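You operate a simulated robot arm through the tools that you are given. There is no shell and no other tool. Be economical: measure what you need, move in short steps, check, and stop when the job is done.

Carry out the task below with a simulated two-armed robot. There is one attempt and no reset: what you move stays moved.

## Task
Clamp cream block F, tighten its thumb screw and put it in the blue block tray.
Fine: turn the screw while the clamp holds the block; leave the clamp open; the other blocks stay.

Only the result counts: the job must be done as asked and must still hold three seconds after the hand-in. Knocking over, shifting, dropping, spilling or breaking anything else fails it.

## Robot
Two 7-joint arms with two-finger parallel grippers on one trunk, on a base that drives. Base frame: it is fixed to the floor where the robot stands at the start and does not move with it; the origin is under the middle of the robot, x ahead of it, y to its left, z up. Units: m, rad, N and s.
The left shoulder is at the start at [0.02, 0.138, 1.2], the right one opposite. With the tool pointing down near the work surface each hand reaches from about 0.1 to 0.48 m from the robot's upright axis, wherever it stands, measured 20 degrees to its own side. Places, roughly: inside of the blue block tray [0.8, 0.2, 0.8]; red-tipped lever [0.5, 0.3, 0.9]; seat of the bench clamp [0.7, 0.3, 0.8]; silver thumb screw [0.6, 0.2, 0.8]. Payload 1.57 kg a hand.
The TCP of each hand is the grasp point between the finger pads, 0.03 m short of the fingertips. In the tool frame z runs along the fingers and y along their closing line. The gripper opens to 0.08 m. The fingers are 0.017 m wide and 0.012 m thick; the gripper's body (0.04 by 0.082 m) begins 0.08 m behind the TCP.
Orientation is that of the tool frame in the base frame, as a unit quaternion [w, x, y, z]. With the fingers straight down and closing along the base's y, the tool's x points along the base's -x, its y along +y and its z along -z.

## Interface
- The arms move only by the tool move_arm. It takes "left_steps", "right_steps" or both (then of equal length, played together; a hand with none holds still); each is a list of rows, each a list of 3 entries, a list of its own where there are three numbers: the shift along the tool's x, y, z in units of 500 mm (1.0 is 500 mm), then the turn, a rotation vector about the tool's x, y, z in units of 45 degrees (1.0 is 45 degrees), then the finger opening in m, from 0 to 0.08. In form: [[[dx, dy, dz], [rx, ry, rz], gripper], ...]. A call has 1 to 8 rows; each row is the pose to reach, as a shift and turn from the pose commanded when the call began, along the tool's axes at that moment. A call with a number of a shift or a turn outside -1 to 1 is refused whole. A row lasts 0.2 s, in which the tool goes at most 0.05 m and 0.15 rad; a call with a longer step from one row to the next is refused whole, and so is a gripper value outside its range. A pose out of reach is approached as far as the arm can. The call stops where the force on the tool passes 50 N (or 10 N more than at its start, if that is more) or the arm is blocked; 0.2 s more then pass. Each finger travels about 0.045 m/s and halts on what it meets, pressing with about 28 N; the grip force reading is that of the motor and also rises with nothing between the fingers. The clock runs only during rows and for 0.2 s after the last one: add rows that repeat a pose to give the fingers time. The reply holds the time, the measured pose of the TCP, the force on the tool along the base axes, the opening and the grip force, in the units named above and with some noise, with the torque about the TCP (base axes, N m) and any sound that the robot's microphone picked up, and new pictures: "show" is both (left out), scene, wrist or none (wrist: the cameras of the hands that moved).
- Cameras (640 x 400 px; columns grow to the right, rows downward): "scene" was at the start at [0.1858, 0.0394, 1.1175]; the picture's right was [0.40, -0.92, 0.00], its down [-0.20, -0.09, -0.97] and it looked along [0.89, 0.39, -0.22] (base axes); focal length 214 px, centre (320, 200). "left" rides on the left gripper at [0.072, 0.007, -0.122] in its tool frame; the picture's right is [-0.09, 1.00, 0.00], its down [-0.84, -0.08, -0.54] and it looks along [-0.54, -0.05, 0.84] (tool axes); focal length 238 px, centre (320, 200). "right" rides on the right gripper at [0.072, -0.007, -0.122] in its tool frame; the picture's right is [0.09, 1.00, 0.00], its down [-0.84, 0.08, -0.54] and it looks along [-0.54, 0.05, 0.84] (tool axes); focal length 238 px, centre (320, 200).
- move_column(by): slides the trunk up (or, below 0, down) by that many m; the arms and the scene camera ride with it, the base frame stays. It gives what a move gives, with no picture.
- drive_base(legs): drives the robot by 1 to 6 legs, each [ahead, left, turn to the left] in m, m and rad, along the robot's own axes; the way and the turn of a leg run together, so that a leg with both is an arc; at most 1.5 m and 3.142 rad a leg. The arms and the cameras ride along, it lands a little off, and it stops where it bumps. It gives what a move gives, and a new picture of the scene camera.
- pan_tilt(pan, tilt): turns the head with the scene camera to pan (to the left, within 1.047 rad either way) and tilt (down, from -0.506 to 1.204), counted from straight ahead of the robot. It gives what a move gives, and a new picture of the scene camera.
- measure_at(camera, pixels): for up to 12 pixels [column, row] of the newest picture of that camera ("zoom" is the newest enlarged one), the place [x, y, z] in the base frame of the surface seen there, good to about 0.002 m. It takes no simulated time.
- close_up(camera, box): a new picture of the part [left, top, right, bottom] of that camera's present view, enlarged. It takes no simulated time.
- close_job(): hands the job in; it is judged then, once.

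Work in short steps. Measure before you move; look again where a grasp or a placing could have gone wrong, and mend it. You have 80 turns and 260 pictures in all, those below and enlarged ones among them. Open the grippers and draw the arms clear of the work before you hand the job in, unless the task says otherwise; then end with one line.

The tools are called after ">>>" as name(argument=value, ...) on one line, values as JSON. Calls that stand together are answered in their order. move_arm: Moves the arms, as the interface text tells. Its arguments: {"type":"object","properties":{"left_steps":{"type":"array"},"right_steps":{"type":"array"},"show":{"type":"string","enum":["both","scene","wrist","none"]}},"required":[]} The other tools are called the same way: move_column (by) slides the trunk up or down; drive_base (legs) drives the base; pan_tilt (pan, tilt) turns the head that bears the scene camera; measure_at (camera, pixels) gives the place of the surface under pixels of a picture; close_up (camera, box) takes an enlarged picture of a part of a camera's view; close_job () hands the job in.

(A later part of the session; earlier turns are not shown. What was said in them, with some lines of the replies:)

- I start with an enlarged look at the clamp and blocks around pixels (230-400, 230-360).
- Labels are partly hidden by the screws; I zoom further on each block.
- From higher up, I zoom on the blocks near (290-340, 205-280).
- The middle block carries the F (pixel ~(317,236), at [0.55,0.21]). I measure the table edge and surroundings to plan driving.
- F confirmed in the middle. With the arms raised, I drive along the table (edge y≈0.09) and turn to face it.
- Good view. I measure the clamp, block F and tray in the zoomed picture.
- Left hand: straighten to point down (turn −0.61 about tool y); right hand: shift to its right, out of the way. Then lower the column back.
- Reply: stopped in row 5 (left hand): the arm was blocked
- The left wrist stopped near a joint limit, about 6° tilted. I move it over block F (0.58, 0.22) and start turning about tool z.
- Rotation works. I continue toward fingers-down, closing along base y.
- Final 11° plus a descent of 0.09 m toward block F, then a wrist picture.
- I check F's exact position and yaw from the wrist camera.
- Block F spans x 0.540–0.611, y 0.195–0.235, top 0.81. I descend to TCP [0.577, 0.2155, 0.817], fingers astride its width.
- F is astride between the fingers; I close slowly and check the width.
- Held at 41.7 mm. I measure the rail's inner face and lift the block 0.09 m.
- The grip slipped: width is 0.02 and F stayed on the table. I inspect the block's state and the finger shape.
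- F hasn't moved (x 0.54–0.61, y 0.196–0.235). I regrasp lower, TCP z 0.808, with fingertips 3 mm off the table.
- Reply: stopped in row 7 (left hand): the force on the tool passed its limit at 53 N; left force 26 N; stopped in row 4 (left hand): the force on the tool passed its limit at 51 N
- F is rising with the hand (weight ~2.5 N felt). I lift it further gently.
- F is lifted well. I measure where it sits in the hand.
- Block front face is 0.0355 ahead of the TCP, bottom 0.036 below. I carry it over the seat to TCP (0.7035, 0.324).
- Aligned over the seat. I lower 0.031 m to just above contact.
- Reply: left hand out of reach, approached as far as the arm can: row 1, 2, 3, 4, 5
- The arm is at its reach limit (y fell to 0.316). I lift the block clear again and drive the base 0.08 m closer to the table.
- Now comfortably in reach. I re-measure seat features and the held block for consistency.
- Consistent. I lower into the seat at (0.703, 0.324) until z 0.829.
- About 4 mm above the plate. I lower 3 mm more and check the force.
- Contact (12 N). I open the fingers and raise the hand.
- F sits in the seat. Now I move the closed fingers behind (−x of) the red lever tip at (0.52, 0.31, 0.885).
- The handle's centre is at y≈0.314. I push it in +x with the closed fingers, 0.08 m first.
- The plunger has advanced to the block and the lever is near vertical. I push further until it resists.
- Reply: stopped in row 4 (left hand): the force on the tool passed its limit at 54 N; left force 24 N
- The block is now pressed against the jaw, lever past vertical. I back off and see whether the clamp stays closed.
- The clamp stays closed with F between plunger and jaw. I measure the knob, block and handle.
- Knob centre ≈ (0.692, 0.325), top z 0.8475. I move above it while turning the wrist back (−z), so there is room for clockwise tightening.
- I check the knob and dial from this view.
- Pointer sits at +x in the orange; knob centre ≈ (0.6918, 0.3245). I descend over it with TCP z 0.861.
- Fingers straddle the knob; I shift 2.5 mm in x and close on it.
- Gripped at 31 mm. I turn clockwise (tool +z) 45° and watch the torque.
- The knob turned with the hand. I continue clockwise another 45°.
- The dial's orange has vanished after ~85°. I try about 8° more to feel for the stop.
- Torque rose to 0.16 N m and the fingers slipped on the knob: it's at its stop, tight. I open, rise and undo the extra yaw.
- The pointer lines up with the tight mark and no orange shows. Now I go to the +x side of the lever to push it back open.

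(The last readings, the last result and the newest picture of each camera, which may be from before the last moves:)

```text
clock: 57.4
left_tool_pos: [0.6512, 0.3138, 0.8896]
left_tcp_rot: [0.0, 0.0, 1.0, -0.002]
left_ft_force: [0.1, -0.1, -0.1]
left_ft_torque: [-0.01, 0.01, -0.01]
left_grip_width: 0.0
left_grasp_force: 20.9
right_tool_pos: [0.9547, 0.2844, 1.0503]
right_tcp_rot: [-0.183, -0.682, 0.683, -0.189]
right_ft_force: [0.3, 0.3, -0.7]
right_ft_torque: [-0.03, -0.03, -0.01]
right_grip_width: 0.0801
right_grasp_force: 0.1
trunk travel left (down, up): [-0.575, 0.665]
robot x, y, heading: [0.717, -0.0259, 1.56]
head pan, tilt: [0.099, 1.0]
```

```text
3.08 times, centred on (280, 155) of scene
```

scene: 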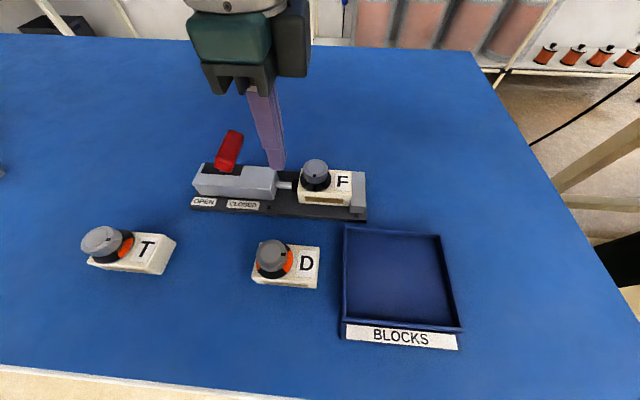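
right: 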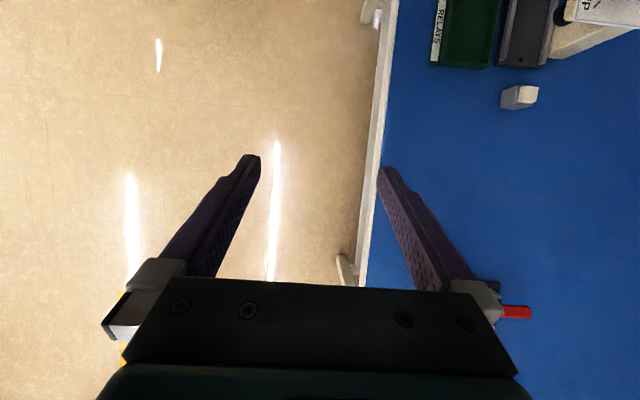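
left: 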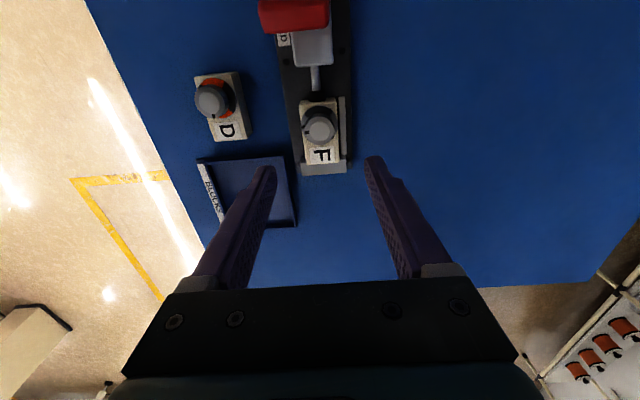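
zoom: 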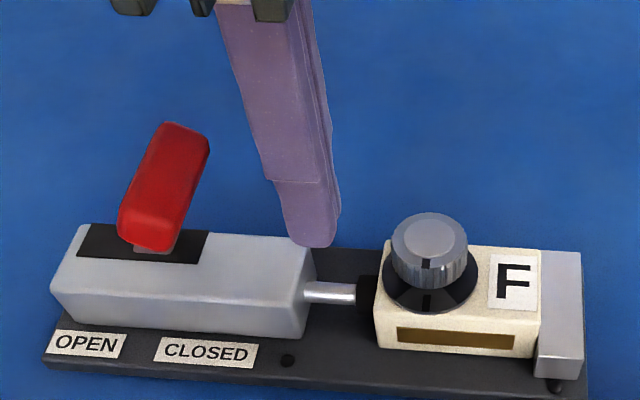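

In position. I push −x by 0.10 m to open the clamp.

>>> move_arm(left_steps=[[[0.03, 0, 0], [0, 0, 0], 0.0], [[0.06, 0, 0], [0, 0, 0], 0.0], [[0.09, 0, 0], [0, 0, 0], 0.0], [[0.12, 0, 0], [0, 0, 0], 0.0], [[0.15, 0, 0], [0, 0, 0], 0.0], [[0.18, 0, 0], [0, 0, 0], 0.0], [[0.2, 0, 0], [0, 0, 0], 0.0], [[0.21, 0, 0], [0, 0, 0], 0.0]], show="scene")

>>> close_up(camera="scene", box=[150, 90, 380, 230])

```text
clock: 59.2
left_tool_pos: [0.5447, 0.3135, 0.8895]
left_tcp_rot: [0.002, 0.0, 1.0, -0.001]
left_ft_force: [0.3, -0.2, -0.8]
left_ft_torque: [-0.02, -0.02, -0.02]
left_grip_width: 0.0001
left_grasp_force: 21.8
right_tool_pos: [0.9543, 0.2832, 1.0511]
right_tcp_rot: [-0.183, -0.681, 0.683, -0.188]
right_ft_force: [-0.3, -1.0, -0.5]
right_ft_torque: [-0.01, -0.02, 0.01]
right_grip_width: 0.0804
right_grasp_force: 0.1
trunk travel left (down, up): [-0.575, 0.665]
robot x, y, heading: [0.7203, -0.0253, 1.559]
head pan, tilt: [0.099, 1.0]
```

scene: 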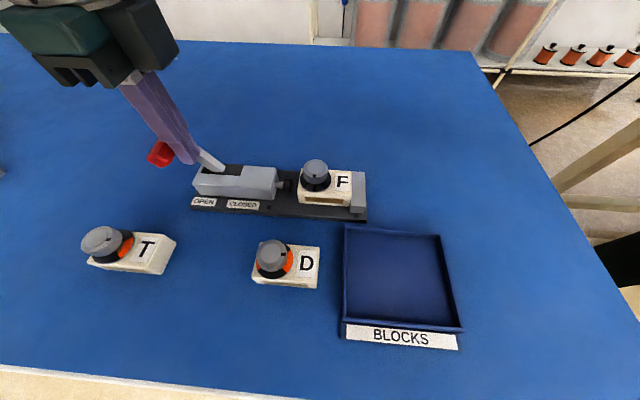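

```text
2.78 times, centred on (265, 160) of scene
```

zoom: 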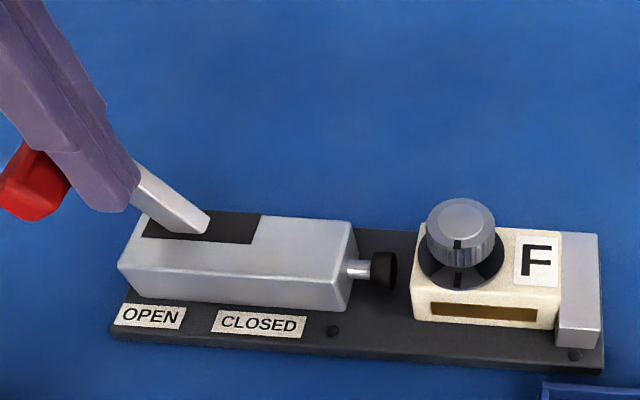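

Clamp is open again, plunger retracted. I nudge 4 mm more, back off, rise, and move over block F with fingers opened.

>>> move_arm(left_steps=[[[0.008, 0, 0], [0, 0, 0], 0.0], [[-0.03, 0, 0], [0, 0, 0], 0.0], [[-0.05, 0, -0.08], [0, 0, 0], 0.0], [[-0.07, 0, -0.16], [0, 0, 0], 0.02], [[-0.16, 0.01, -0.16], [0, 0, 0], 0.04], [[-0.24, 0.02, -0.16], [0, 0, 0], 0.06], [[-0.3216, 0.023, -0.16], [0, 0, 0], 0.065], [[-0.3216, 0.023, -0.12], [0, 0, 0], 0.065]], show="both")

>>> close_up(camera="scene", box=[140, 110, 380, 240])

```text
clock: 61.0
left_tool_pos: [0.7045, 0.3282, 0.9494]
left_tcp_rot: [0.0, 0.0, 1.0, 0.0]
left_ft_force: [-0.8, 0.4, 0.1]
left_ft_torque: [-0.02, -0.02, -0.01]
left_grip_width: 0.0654
left_grasp_force: 0.1
right_tool_pos: [0.954, 0.283, 1.0508]
right_tcp_rot: [-0.183, -0.682, 0.683, -0.188]
right_ft_force: [-0.1, -0.3, 0.9]
right_ft_torque: [0.03, -0.02, -0.04]
right_grip_width: 0.08
right_grasp_force: 0.0
trunk travel left (down, up): [-0.575, 0.665]
robot x, y, heading: [0.7194, -0.0308, 1.555]
head pan, tilt: [0.099, 1.0]
```

scene: 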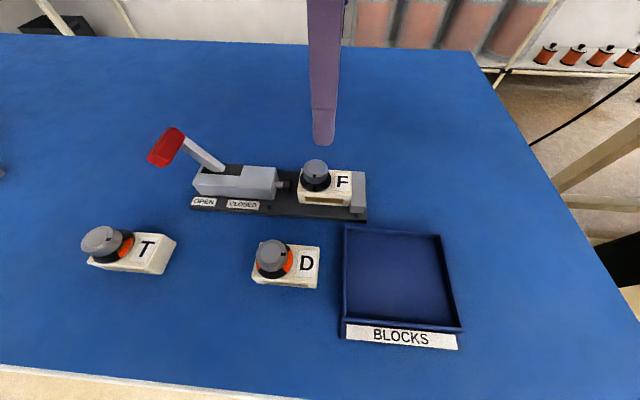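
left: 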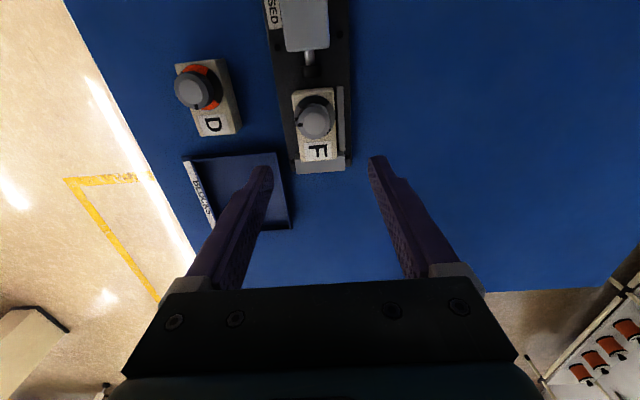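

```text
2.67 times, centred on (260, 175) of scene
```

zoom: 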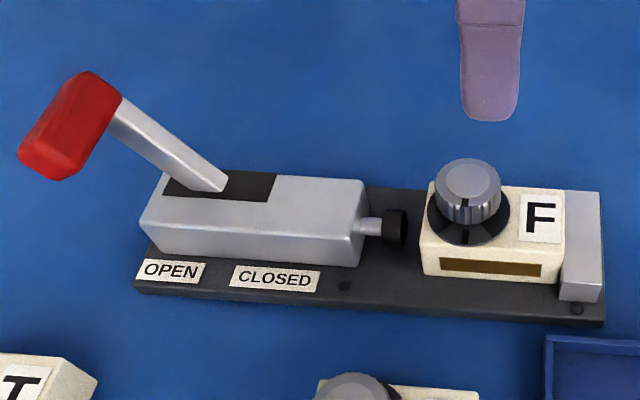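

Clamp fully open. I measure block F before grasping it.

>>> measure_at(camera="zoom", pixels=[[425, 255], [555, 265], [430, 242], [470, 175], [558, 200], [490, 255]])

>>> measure_at(camera="left", pixels=[[296, 98], [331, 95], [302, 158], [335, 155], [316, 122], [341, 120]])

```text
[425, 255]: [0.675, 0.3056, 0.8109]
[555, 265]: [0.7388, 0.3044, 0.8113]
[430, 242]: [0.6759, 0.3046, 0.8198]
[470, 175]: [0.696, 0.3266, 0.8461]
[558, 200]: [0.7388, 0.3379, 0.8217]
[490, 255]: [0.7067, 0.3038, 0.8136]
```

```text
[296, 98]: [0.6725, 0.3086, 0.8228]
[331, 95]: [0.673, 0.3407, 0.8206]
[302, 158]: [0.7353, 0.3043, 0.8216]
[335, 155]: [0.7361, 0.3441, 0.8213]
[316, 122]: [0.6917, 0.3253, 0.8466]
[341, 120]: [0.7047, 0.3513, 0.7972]
```

Block centre (0.7055, 0.3245). I descend to z 0.829 (tips just above the rail), grip, and drag it 16 mm off the rail to allow a deeper grip.

>>> move_arm(left_steps=[[[-0.002, -0.0074, 0.06], [0, 0, 0], 0.065], [[-0.002, -0.0074, 0.13], [0, 0, 0], 0.062], [[-0.002, -0.0074, 0.2], [0, 0, 0], 0.062], [[-0.002, -0.0074, 0.235], [0, 0, 0], 0.062], [[-0.002, -0.0074, 0.241], [0, 0, 0], 0.062], [[-0.002, -0.0074, 0.241], [0, 0, 0], 0.045], [[-0.002, -0.0074, 0.241], [0, 0, 0], 0.035], [[-0.002, -0.0074, 0.241], [0, 0, 0], 0.03]], show="wrist")

```text
clock: 62.8
left_tool_pos: [0.7058, 0.3222, 0.8289]
left_tcp_rot: [0.0, 0.0, 1.0, -0.001]
left_ft_force: [-0.3, -0.3, -1.0]
left_ft_torque: [-0.02, 0.0, -0.01]
left_grip_width: 0.0415
left_grasp_force: 27.7
right_tool_pos: [0.9541, 0.2823, 1.0507]
right_tcp_rot: [-0.183, -0.682, 0.682, -0.189]
right_ft_force: [-0.2, 0.0, 0.5]
right_ft_torque: [0.02, 0.0, -0.02]
right_grip_width: 0.0799
right_grasp_force: 0.0
trunk travel left (down, up): [-0.575, 0.665]
robot x, y, heading: [0.7187, -0.0263, 1.551]
head pan, tilt: [0.099, 1.0]
```

left: 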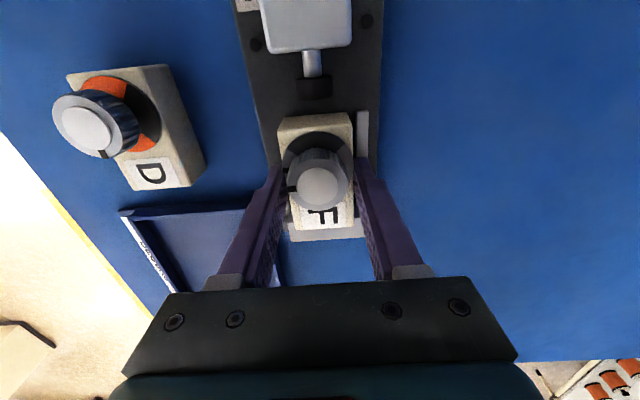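

Gripped at 41.5 mm. I drag −y 16 mm, release slightly, go 5 mm deeper and regrip.

>>> move_arm(left_steps=[[[0.004, -0.01, 0], [0, 0, 0], 0.0], [[0.004, -0.022, 0], [0, 0, 0], 0.0], [[0.004, -0.032, 0], [0, 0, 0], 0.0], [[0.004, -0.032, 0], [0, 0, 0], 0.048], [[0.004, -0.032, 0], [0, 0, 0], 0.048], [[0.004, -0.032, 0.005], [0, 0, 0], 0.048], [[0.004, -0.032, 0.01], [0, 0, 0], 0.048]], show="wrist")

```text
clock: 64.4
left_tool_pos: [0.7051, 0.3058, 0.8234]
left_tcp_rot: [0.0, 0.0, 1.0, -0.001]
left_ft_force: [-1.0, -0.1, 0.3]
left_ft_torque: [0.01, -0.01, 0.01]
left_grip_width: 0.0482
left_grasp_force: 0.1
right_tool_pos: [0.9542, 0.2831, 1.0514]
right_tcp_rot: [-0.183, -0.682, 0.683, -0.189]
right_ft_force: [0.8, -0.3, 0.7]
right_ft_torque: [0.01, -0.02, -0.01]
right_grip_width: 0.08
right_grasp_force: 0.1
trunk travel left (down, up): [-0.575, 0.665]
robot x, y, heading: [0.7185, -0.0263, 1.552]
head pan, tilt: [0.099, 1.0]
```

left: 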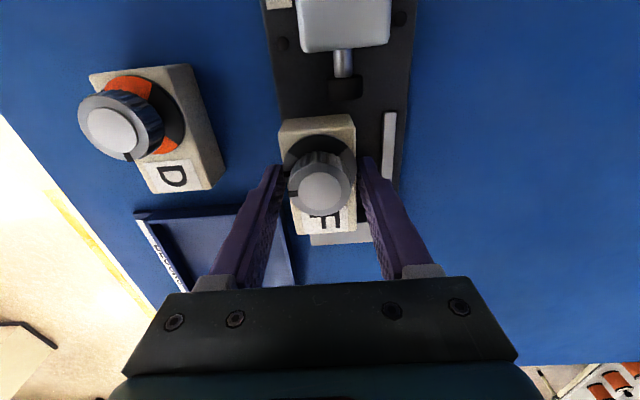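

Block slid off the rail; tips are low on it now. I regrip firmly and lift slowly.

>>> move_arm(left_steps=[[[0, 0, 0], [0, 0, 0], 0.03], [[0, 0, 0], [0, 0, 0], 0.0], [[0, 0, 0], [0, 0, 0], 0.0], [[0, 0, 0], [0, 0, 0], 0.0], [[0, 0, -0.006], [0, 0, 0], 0.0], [[0, 0, -0.012], [0, 0, 0], 0.0], [[0, 0, -0.02], [0, 0, 0], 0.0], [[0, 0, -0.03], [0, 0, 0], 0.0]], show="both")

```text
clock: 66.2
left_tool_pos: [0.7052, 0.306, 0.8389]
left_tcp_rot: [0.001, 0.0, 1.0, -0.001]
left_ft_force: [0.5, -0.2, -2.8]
left_ft_torque: [-0.03, -0.01, -0.01]
left_grip_width: 0.0415
left_grasp_force: 27.7
right_tool_pos: [0.9553, 0.2832, 1.0517]
right_tcp_rot: [0.183, 0.682, -0.682, 0.189]
right_ft_force: [0.4, 0.3, 0.6]
right_ft_torque: [0.0, -0.02, -0.04]
right_grip_width: 0.0798
right_grasp_force: 0.0
trunk travel left (down, up): [-0.575, 0.665]
robot x, y, heading: [0.7196, -0.0223, 1.553]
head pan, tilt: [0.099, 1.0]
```

scene: 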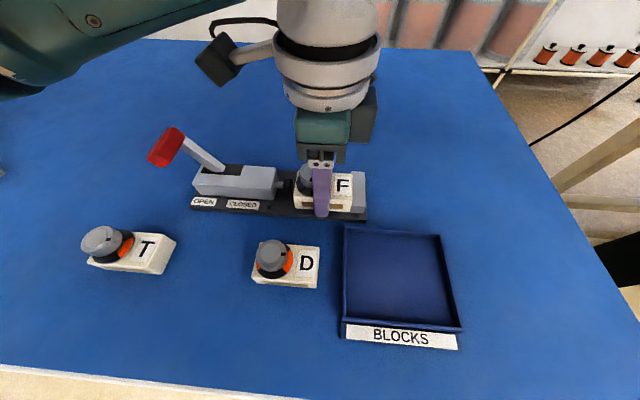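
left: 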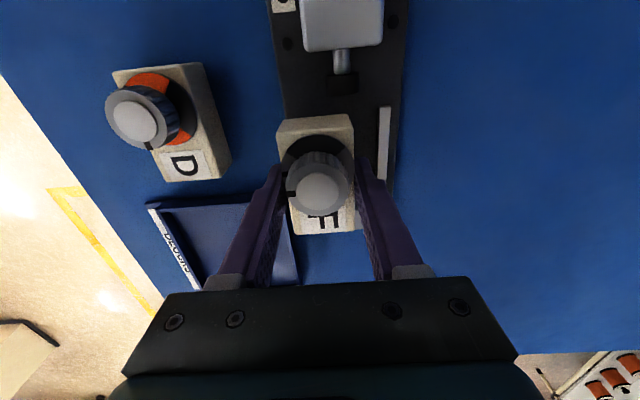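

Held. I lift further and measure the tray interior.

>>> move_arm(left_steps=[[[0, 0, -0.03], [0, 0, 0], 0.0], [[0, 0, -0.06], [0, 0, 0], 0.0], [[0, 0, -0.09], [0, 0, 0], 0.0], [[0, 0, -0.12], [0, 0, 0], 0.0], [[0, 0, -0.14], [0, 0, 0], 0.0]], show="scene")

>>> measure_at(camera="scene", pixels=[[347, 227], [438, 235], [347, 318], [458, 327], [395, 275], [350, 270], [444, 270], [395, 320], [395, 233], [392, 325]])

```text
clock: 67.4
left_tool_pos: [0.7038, 0.3059, 0.9092]
left_tcp_rot: [0.001, 0.0, 1.0, -0.001]
left_ft_force: [-0.5, 0.3, -2.2]
left_ft_torque: [0.03, 0.0, -0.01]
left_grip_width: 0.0415
left_grasp_force: 27.9
right_tool_pos: [0.9542, 0.2836, 1.0513]
right_tcp_rot: [0.184, 0.682, -0.682, 0.19]
right_ft_force: [-0.6, 0.1, -0.3]
right_ft_torque: [-0.05, -0.02, -0.01]
right_grip_width: 0.08
right_grasp_force: 0.1
trunk travel left (down, up): [-0.575, 0.665]
robot x, y, heading: [0.7196, -0.027, 1.555]
head pan, tilt: [0.099, 1.0]
```

scene: 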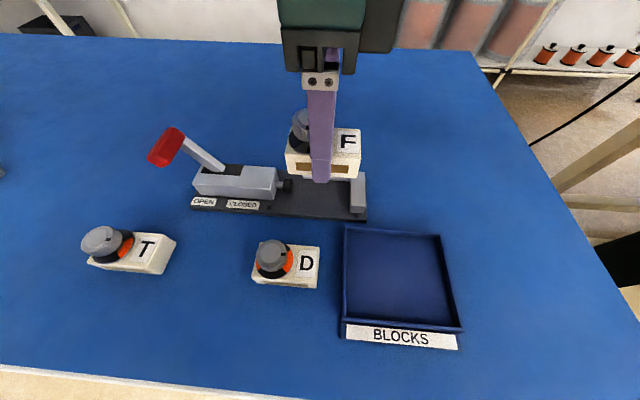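

```text
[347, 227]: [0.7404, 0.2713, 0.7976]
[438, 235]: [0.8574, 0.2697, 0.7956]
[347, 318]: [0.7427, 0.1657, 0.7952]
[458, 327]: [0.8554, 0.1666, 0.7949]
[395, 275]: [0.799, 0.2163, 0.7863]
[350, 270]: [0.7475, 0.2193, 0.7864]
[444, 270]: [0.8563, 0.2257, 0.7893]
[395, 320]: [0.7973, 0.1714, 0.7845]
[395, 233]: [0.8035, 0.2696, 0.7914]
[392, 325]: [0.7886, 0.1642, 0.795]
```

Tray interior: x 0.741–0.857, y 0.165–0.271, floor 0.786. I carry F over its centre.

>>> move_arm(left_steps=[[[-0.03, -0.02, 0], [0, 0, 0], 0.0], [[-0.07, -0.055, 0], [0, 0, 0], 0.0], [[-0.11, -0.09, 0], [0, 0, 0], 0.0], [[-0.15, -0.13, 0], [0, 0, 0], 0.0], [[-0.18, -0.165, 0], [0, 0, 0], 0.0], [[-0.19, -0.176, 0.02], [0, 0, 0], 0.0], [[-0.19, -0.176, 0.06], [0, 0, 0], 0.0], [[-0.19, -0.176, 0.09], [0, 0, 0], 0.0]], show="both")

```text
clock: 69.2
left_tool_pos: [0.799, 0.2172, 0.8639]
left_tcp_rot: [0.001, 0.001, 1.0, -0.001]
left_ft_force: [0.1, -0.7, -2.9]
left_ft_torque: [0.01, 0.01, 0.01]
left_grip_width: 0.0415
left_grasp_force: 28.0
right_tool_pos: [0.9542, 0.2826, 1.0517]
right_tcp_rot: [-0.184, -0.682, 0.683, -0.189]
right_ft_force: [-0.2, 0.8, 0.0]
right_ft_torque: [0.01, -0.01, -0.01]
right_grip_width: 0.08
right_grasp_force: 0.1
trunk travel left (down, up): [-0.575, 0.665]
robot x, y, heading: [0.721, -0.0201, 1.557]
head pan, tilt: [0.099, 1.0]
```

scene: 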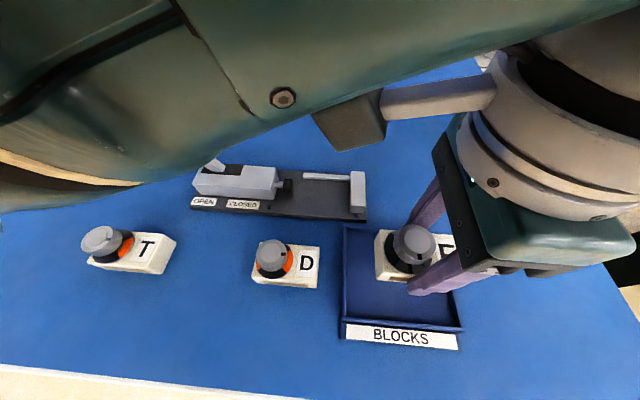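
left: 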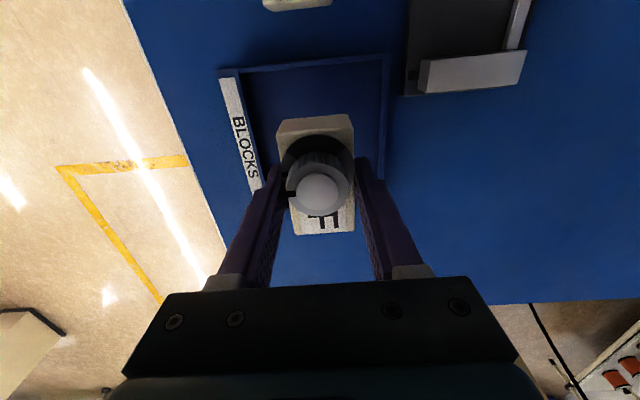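

Centred over the tray. I lower slowly toward the floor.

>>> move_arm(left_steps=[[[0, 0, 0.03], [0, 0, 0], 0.0], [[0, 0, 0.06], [0, 0, 0], 0.0], [[0, 0, 0.075], [0, 0, 0], 0.0], [[0, 0, 0.08], [0, 0, 0], 0.0], [[0, 0, 0.085], [0, 0, 0], 0.0], [[0, 0, 0.087], [0, 0, 0], 0.0]], show="wrist")

```text
clock: 70.6
left_tool_pos: [0.8007, 0.217, 0.8207]
left_tcp_rot: [0.0, 0.0, 1.0, -0.001]
left_ft_force: [-0.5, -0.1, -1.8]
left_ft_torque: [0.0, 0.01, -0.02]
left_grip_width: 0.0415
left_grasp_force: 28.3
right_tool_pos: [0.9548, 0.2825, 1.0516]
right_tcp_rot: [-0.183, -0.681, 0.683, -0.189]
right_ft_force: [0.2, -1.0, 0.3]
right_ft_torque: [0.04, -0.02, 0.01]
right_grip_width: 0.0804
right_grasp_force: 0.1
trunk travel left (down, up): [-0.575, 0.665]
robot x, y, heading: [0.7174, -0.0267, 1.559]
head pan, tilt: [0.099, 1.0]
```

left: 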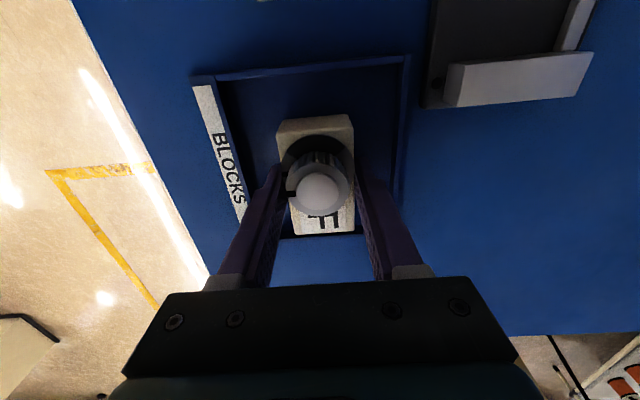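

Nearly touching; I lower up to 3 mm more, checking contact.

>>> move_arm(left_steps=[[[0, 0, 0.002], [0, 0, 0], 0.0], [[0, 0, 0.004], [0, 0, 0], 0.0], [[0, 0, 0.0055], [0, 0, 0], 0.0]], show="none")

```text
clock: 71.4
left_tool_pos: [0.8004, 0.2176, 0.8189]
left_tcp_rot: [0.001, 0.0, 1.0, -0.001]
left_ft_force: [-1.9, -2.3, 11.7]
left_ft_torque: [0.09, 0.4, 0.08]
left_grip_width: 0.0414
left_grasp_force: 27.6
right_tool_pos: [0.9533, 0.2828, 1.0507]
right_tcp_rot: [-0.183, -0.682, 0.683, -0.188]
right_ft_force: [0.0, 0.3, -0.8]
right_ft_torque: [-0.01, 0.01, 0.0]
right_grip_width: 0.08
right_grasp_force: 0.0
trunk travel left (down, up): [-0.575, 0.665]
robot x, y, heading: [0.72, -0.026, 1.558]
head pan, tilt: [0.099, 1.0]
```

Touchdown (12 N). I open and raise the hand straight up.

>>> move_arm(left_steps=[[[0, 0, 0], [0, 0, 0], 0.05], [[0, 0, 0], [0, 0, 0], 0.058], [[0, 0, -0.006], [0, 0, 0], 0.06], [[0, 0, -0.05], [0, 0, 0], 0.06], [[0, 0, -0.13], [0, 0, 0], 0.06], [[0, 0, -0.22], [0, 0, 0], 0.06], [[0, 0, -0.31], [0, 0, 0], 0.06], [[0.05, 0, -0.36], [0, 0, 0], 0.06]], show="both")

```text
clock: 73.2
left_tool_pos: [0.7894, 0.2187, 0.9883]
left_tcp_rot: [0.009, -0.007, 1.0, 0.002]
left_ft_force: [18.5, 4.5, -8.7]
left_ft_torque: [0.07, 1.58, 0.8]
left_grip_width: 0.0567
left_grasp_force: 0.0
right_tool_pos: [0.9544, 0.2826, 1.0518]
right_tcp_rot: [-0.183, -0.682, 0.683, -0.189]
right_ft_force: [0.8, -0.4, -0.3]
right_ft_torque: [0.0, 0.02, -0.02]
right_grip_width: 0.0799
right_grasp_force: 0.0
trunk travel left (down, up): [-0.575, 0.665]
robot x, y, heading: [0.7169, -0.0234, 1.555]
head pan, tilt: [0.099, 1.0]
stopped in row 8 (left hand): the force on the tool passed its limit at 72 N (the readings are from after the stop); the commanded pose is now the measured one
```

scene: 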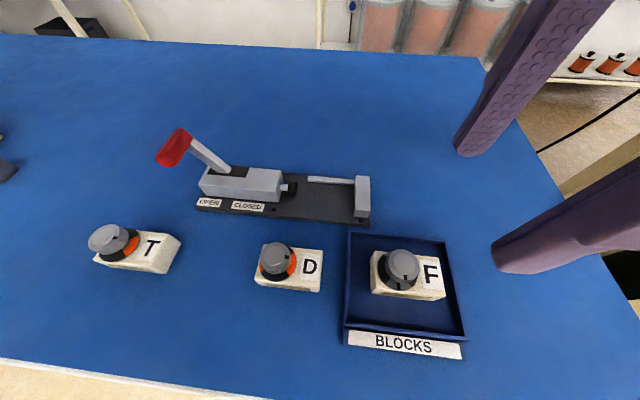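
left: 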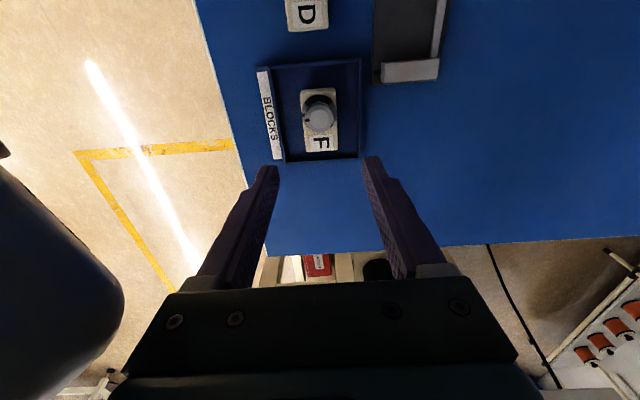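

F is upright in the tray. The hand touched something of the robot itself on the last row; I ease it back (+x, then forward over the table).

>>> move_arm(left_steps=[[[-0.03, 0.02, 0], [0, 0, 0], 0.06], [[-0.04, 0.08, 0], [0, 0, 0], 0.06], [[-0.04, 0.15, 0], [0, 0, 0], 0.06], [[-0.02, 0.2, -0.04], [0, 0, 0], 0.06], [[-0.02, 0.2, -0.04], [0, 0, 0], 0.06]], show="both")

>>> close_up(camera="scene", box=[80, 110, 480, 370])

```text
clock: 74.4
left_tool_pos: [0.7978, 0.3192, 1.0084]
left_tcp_rot: [0.008, -0.006, 1.0, 0.002]
left_ft_force: [-0.4, -0.1, -0.5]
left_ft_torque: [-0.01, -0.01, 0.01]
left_grip_width: 0.0601
left_grasp_force: 0.1
right_tool_pos: [0.9547, 0.2828, 1.0516]
right_tcp_rot: [0.183, 0.682, -0.682, 0.189]
right_ft_force: [-1.2, 0.7, -0.1]
right_ft_torque: [0.0, 0.01, 0.01]
right_grip_width: 0.08
right_grasp_force: 0.1
trunk travel left (down, up): [-0.575, 0.665]
robot x, y, heading: [0.7182, -0.0245, 1.557]
head pan, tilt: [0.099, 1.0]
```

scene: 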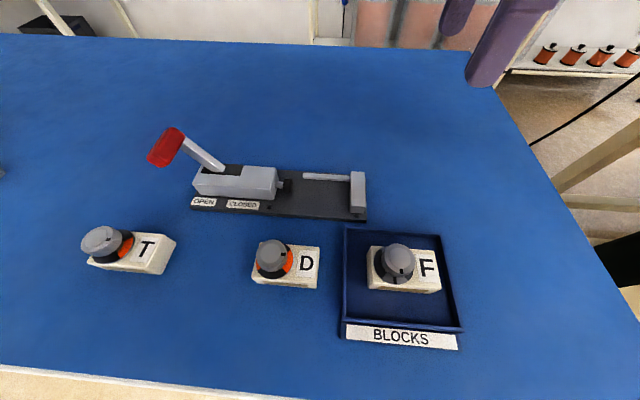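
left: 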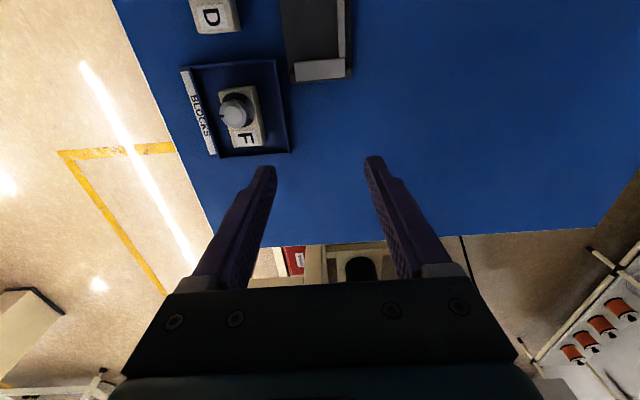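

```text
1.54 times, centred on (280, 240) of scene
```

zoom: 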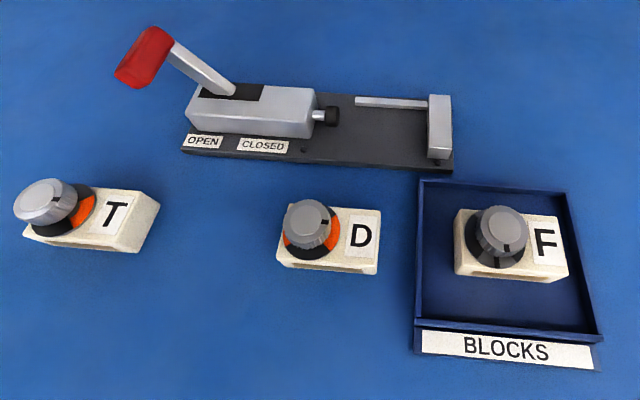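

F rests in the tray with its pointer on the tight mark, the clamp is open, T and D stand where they were, and the hands are open and clear. I hand in.

>>> close_job()

```text
The job is handed in.
```

Block F was clamped, its thumb screw was turned to the stop while the clamp held it, and it now sits in the blue tray, with the clamp left open and blocks T and D not moved.
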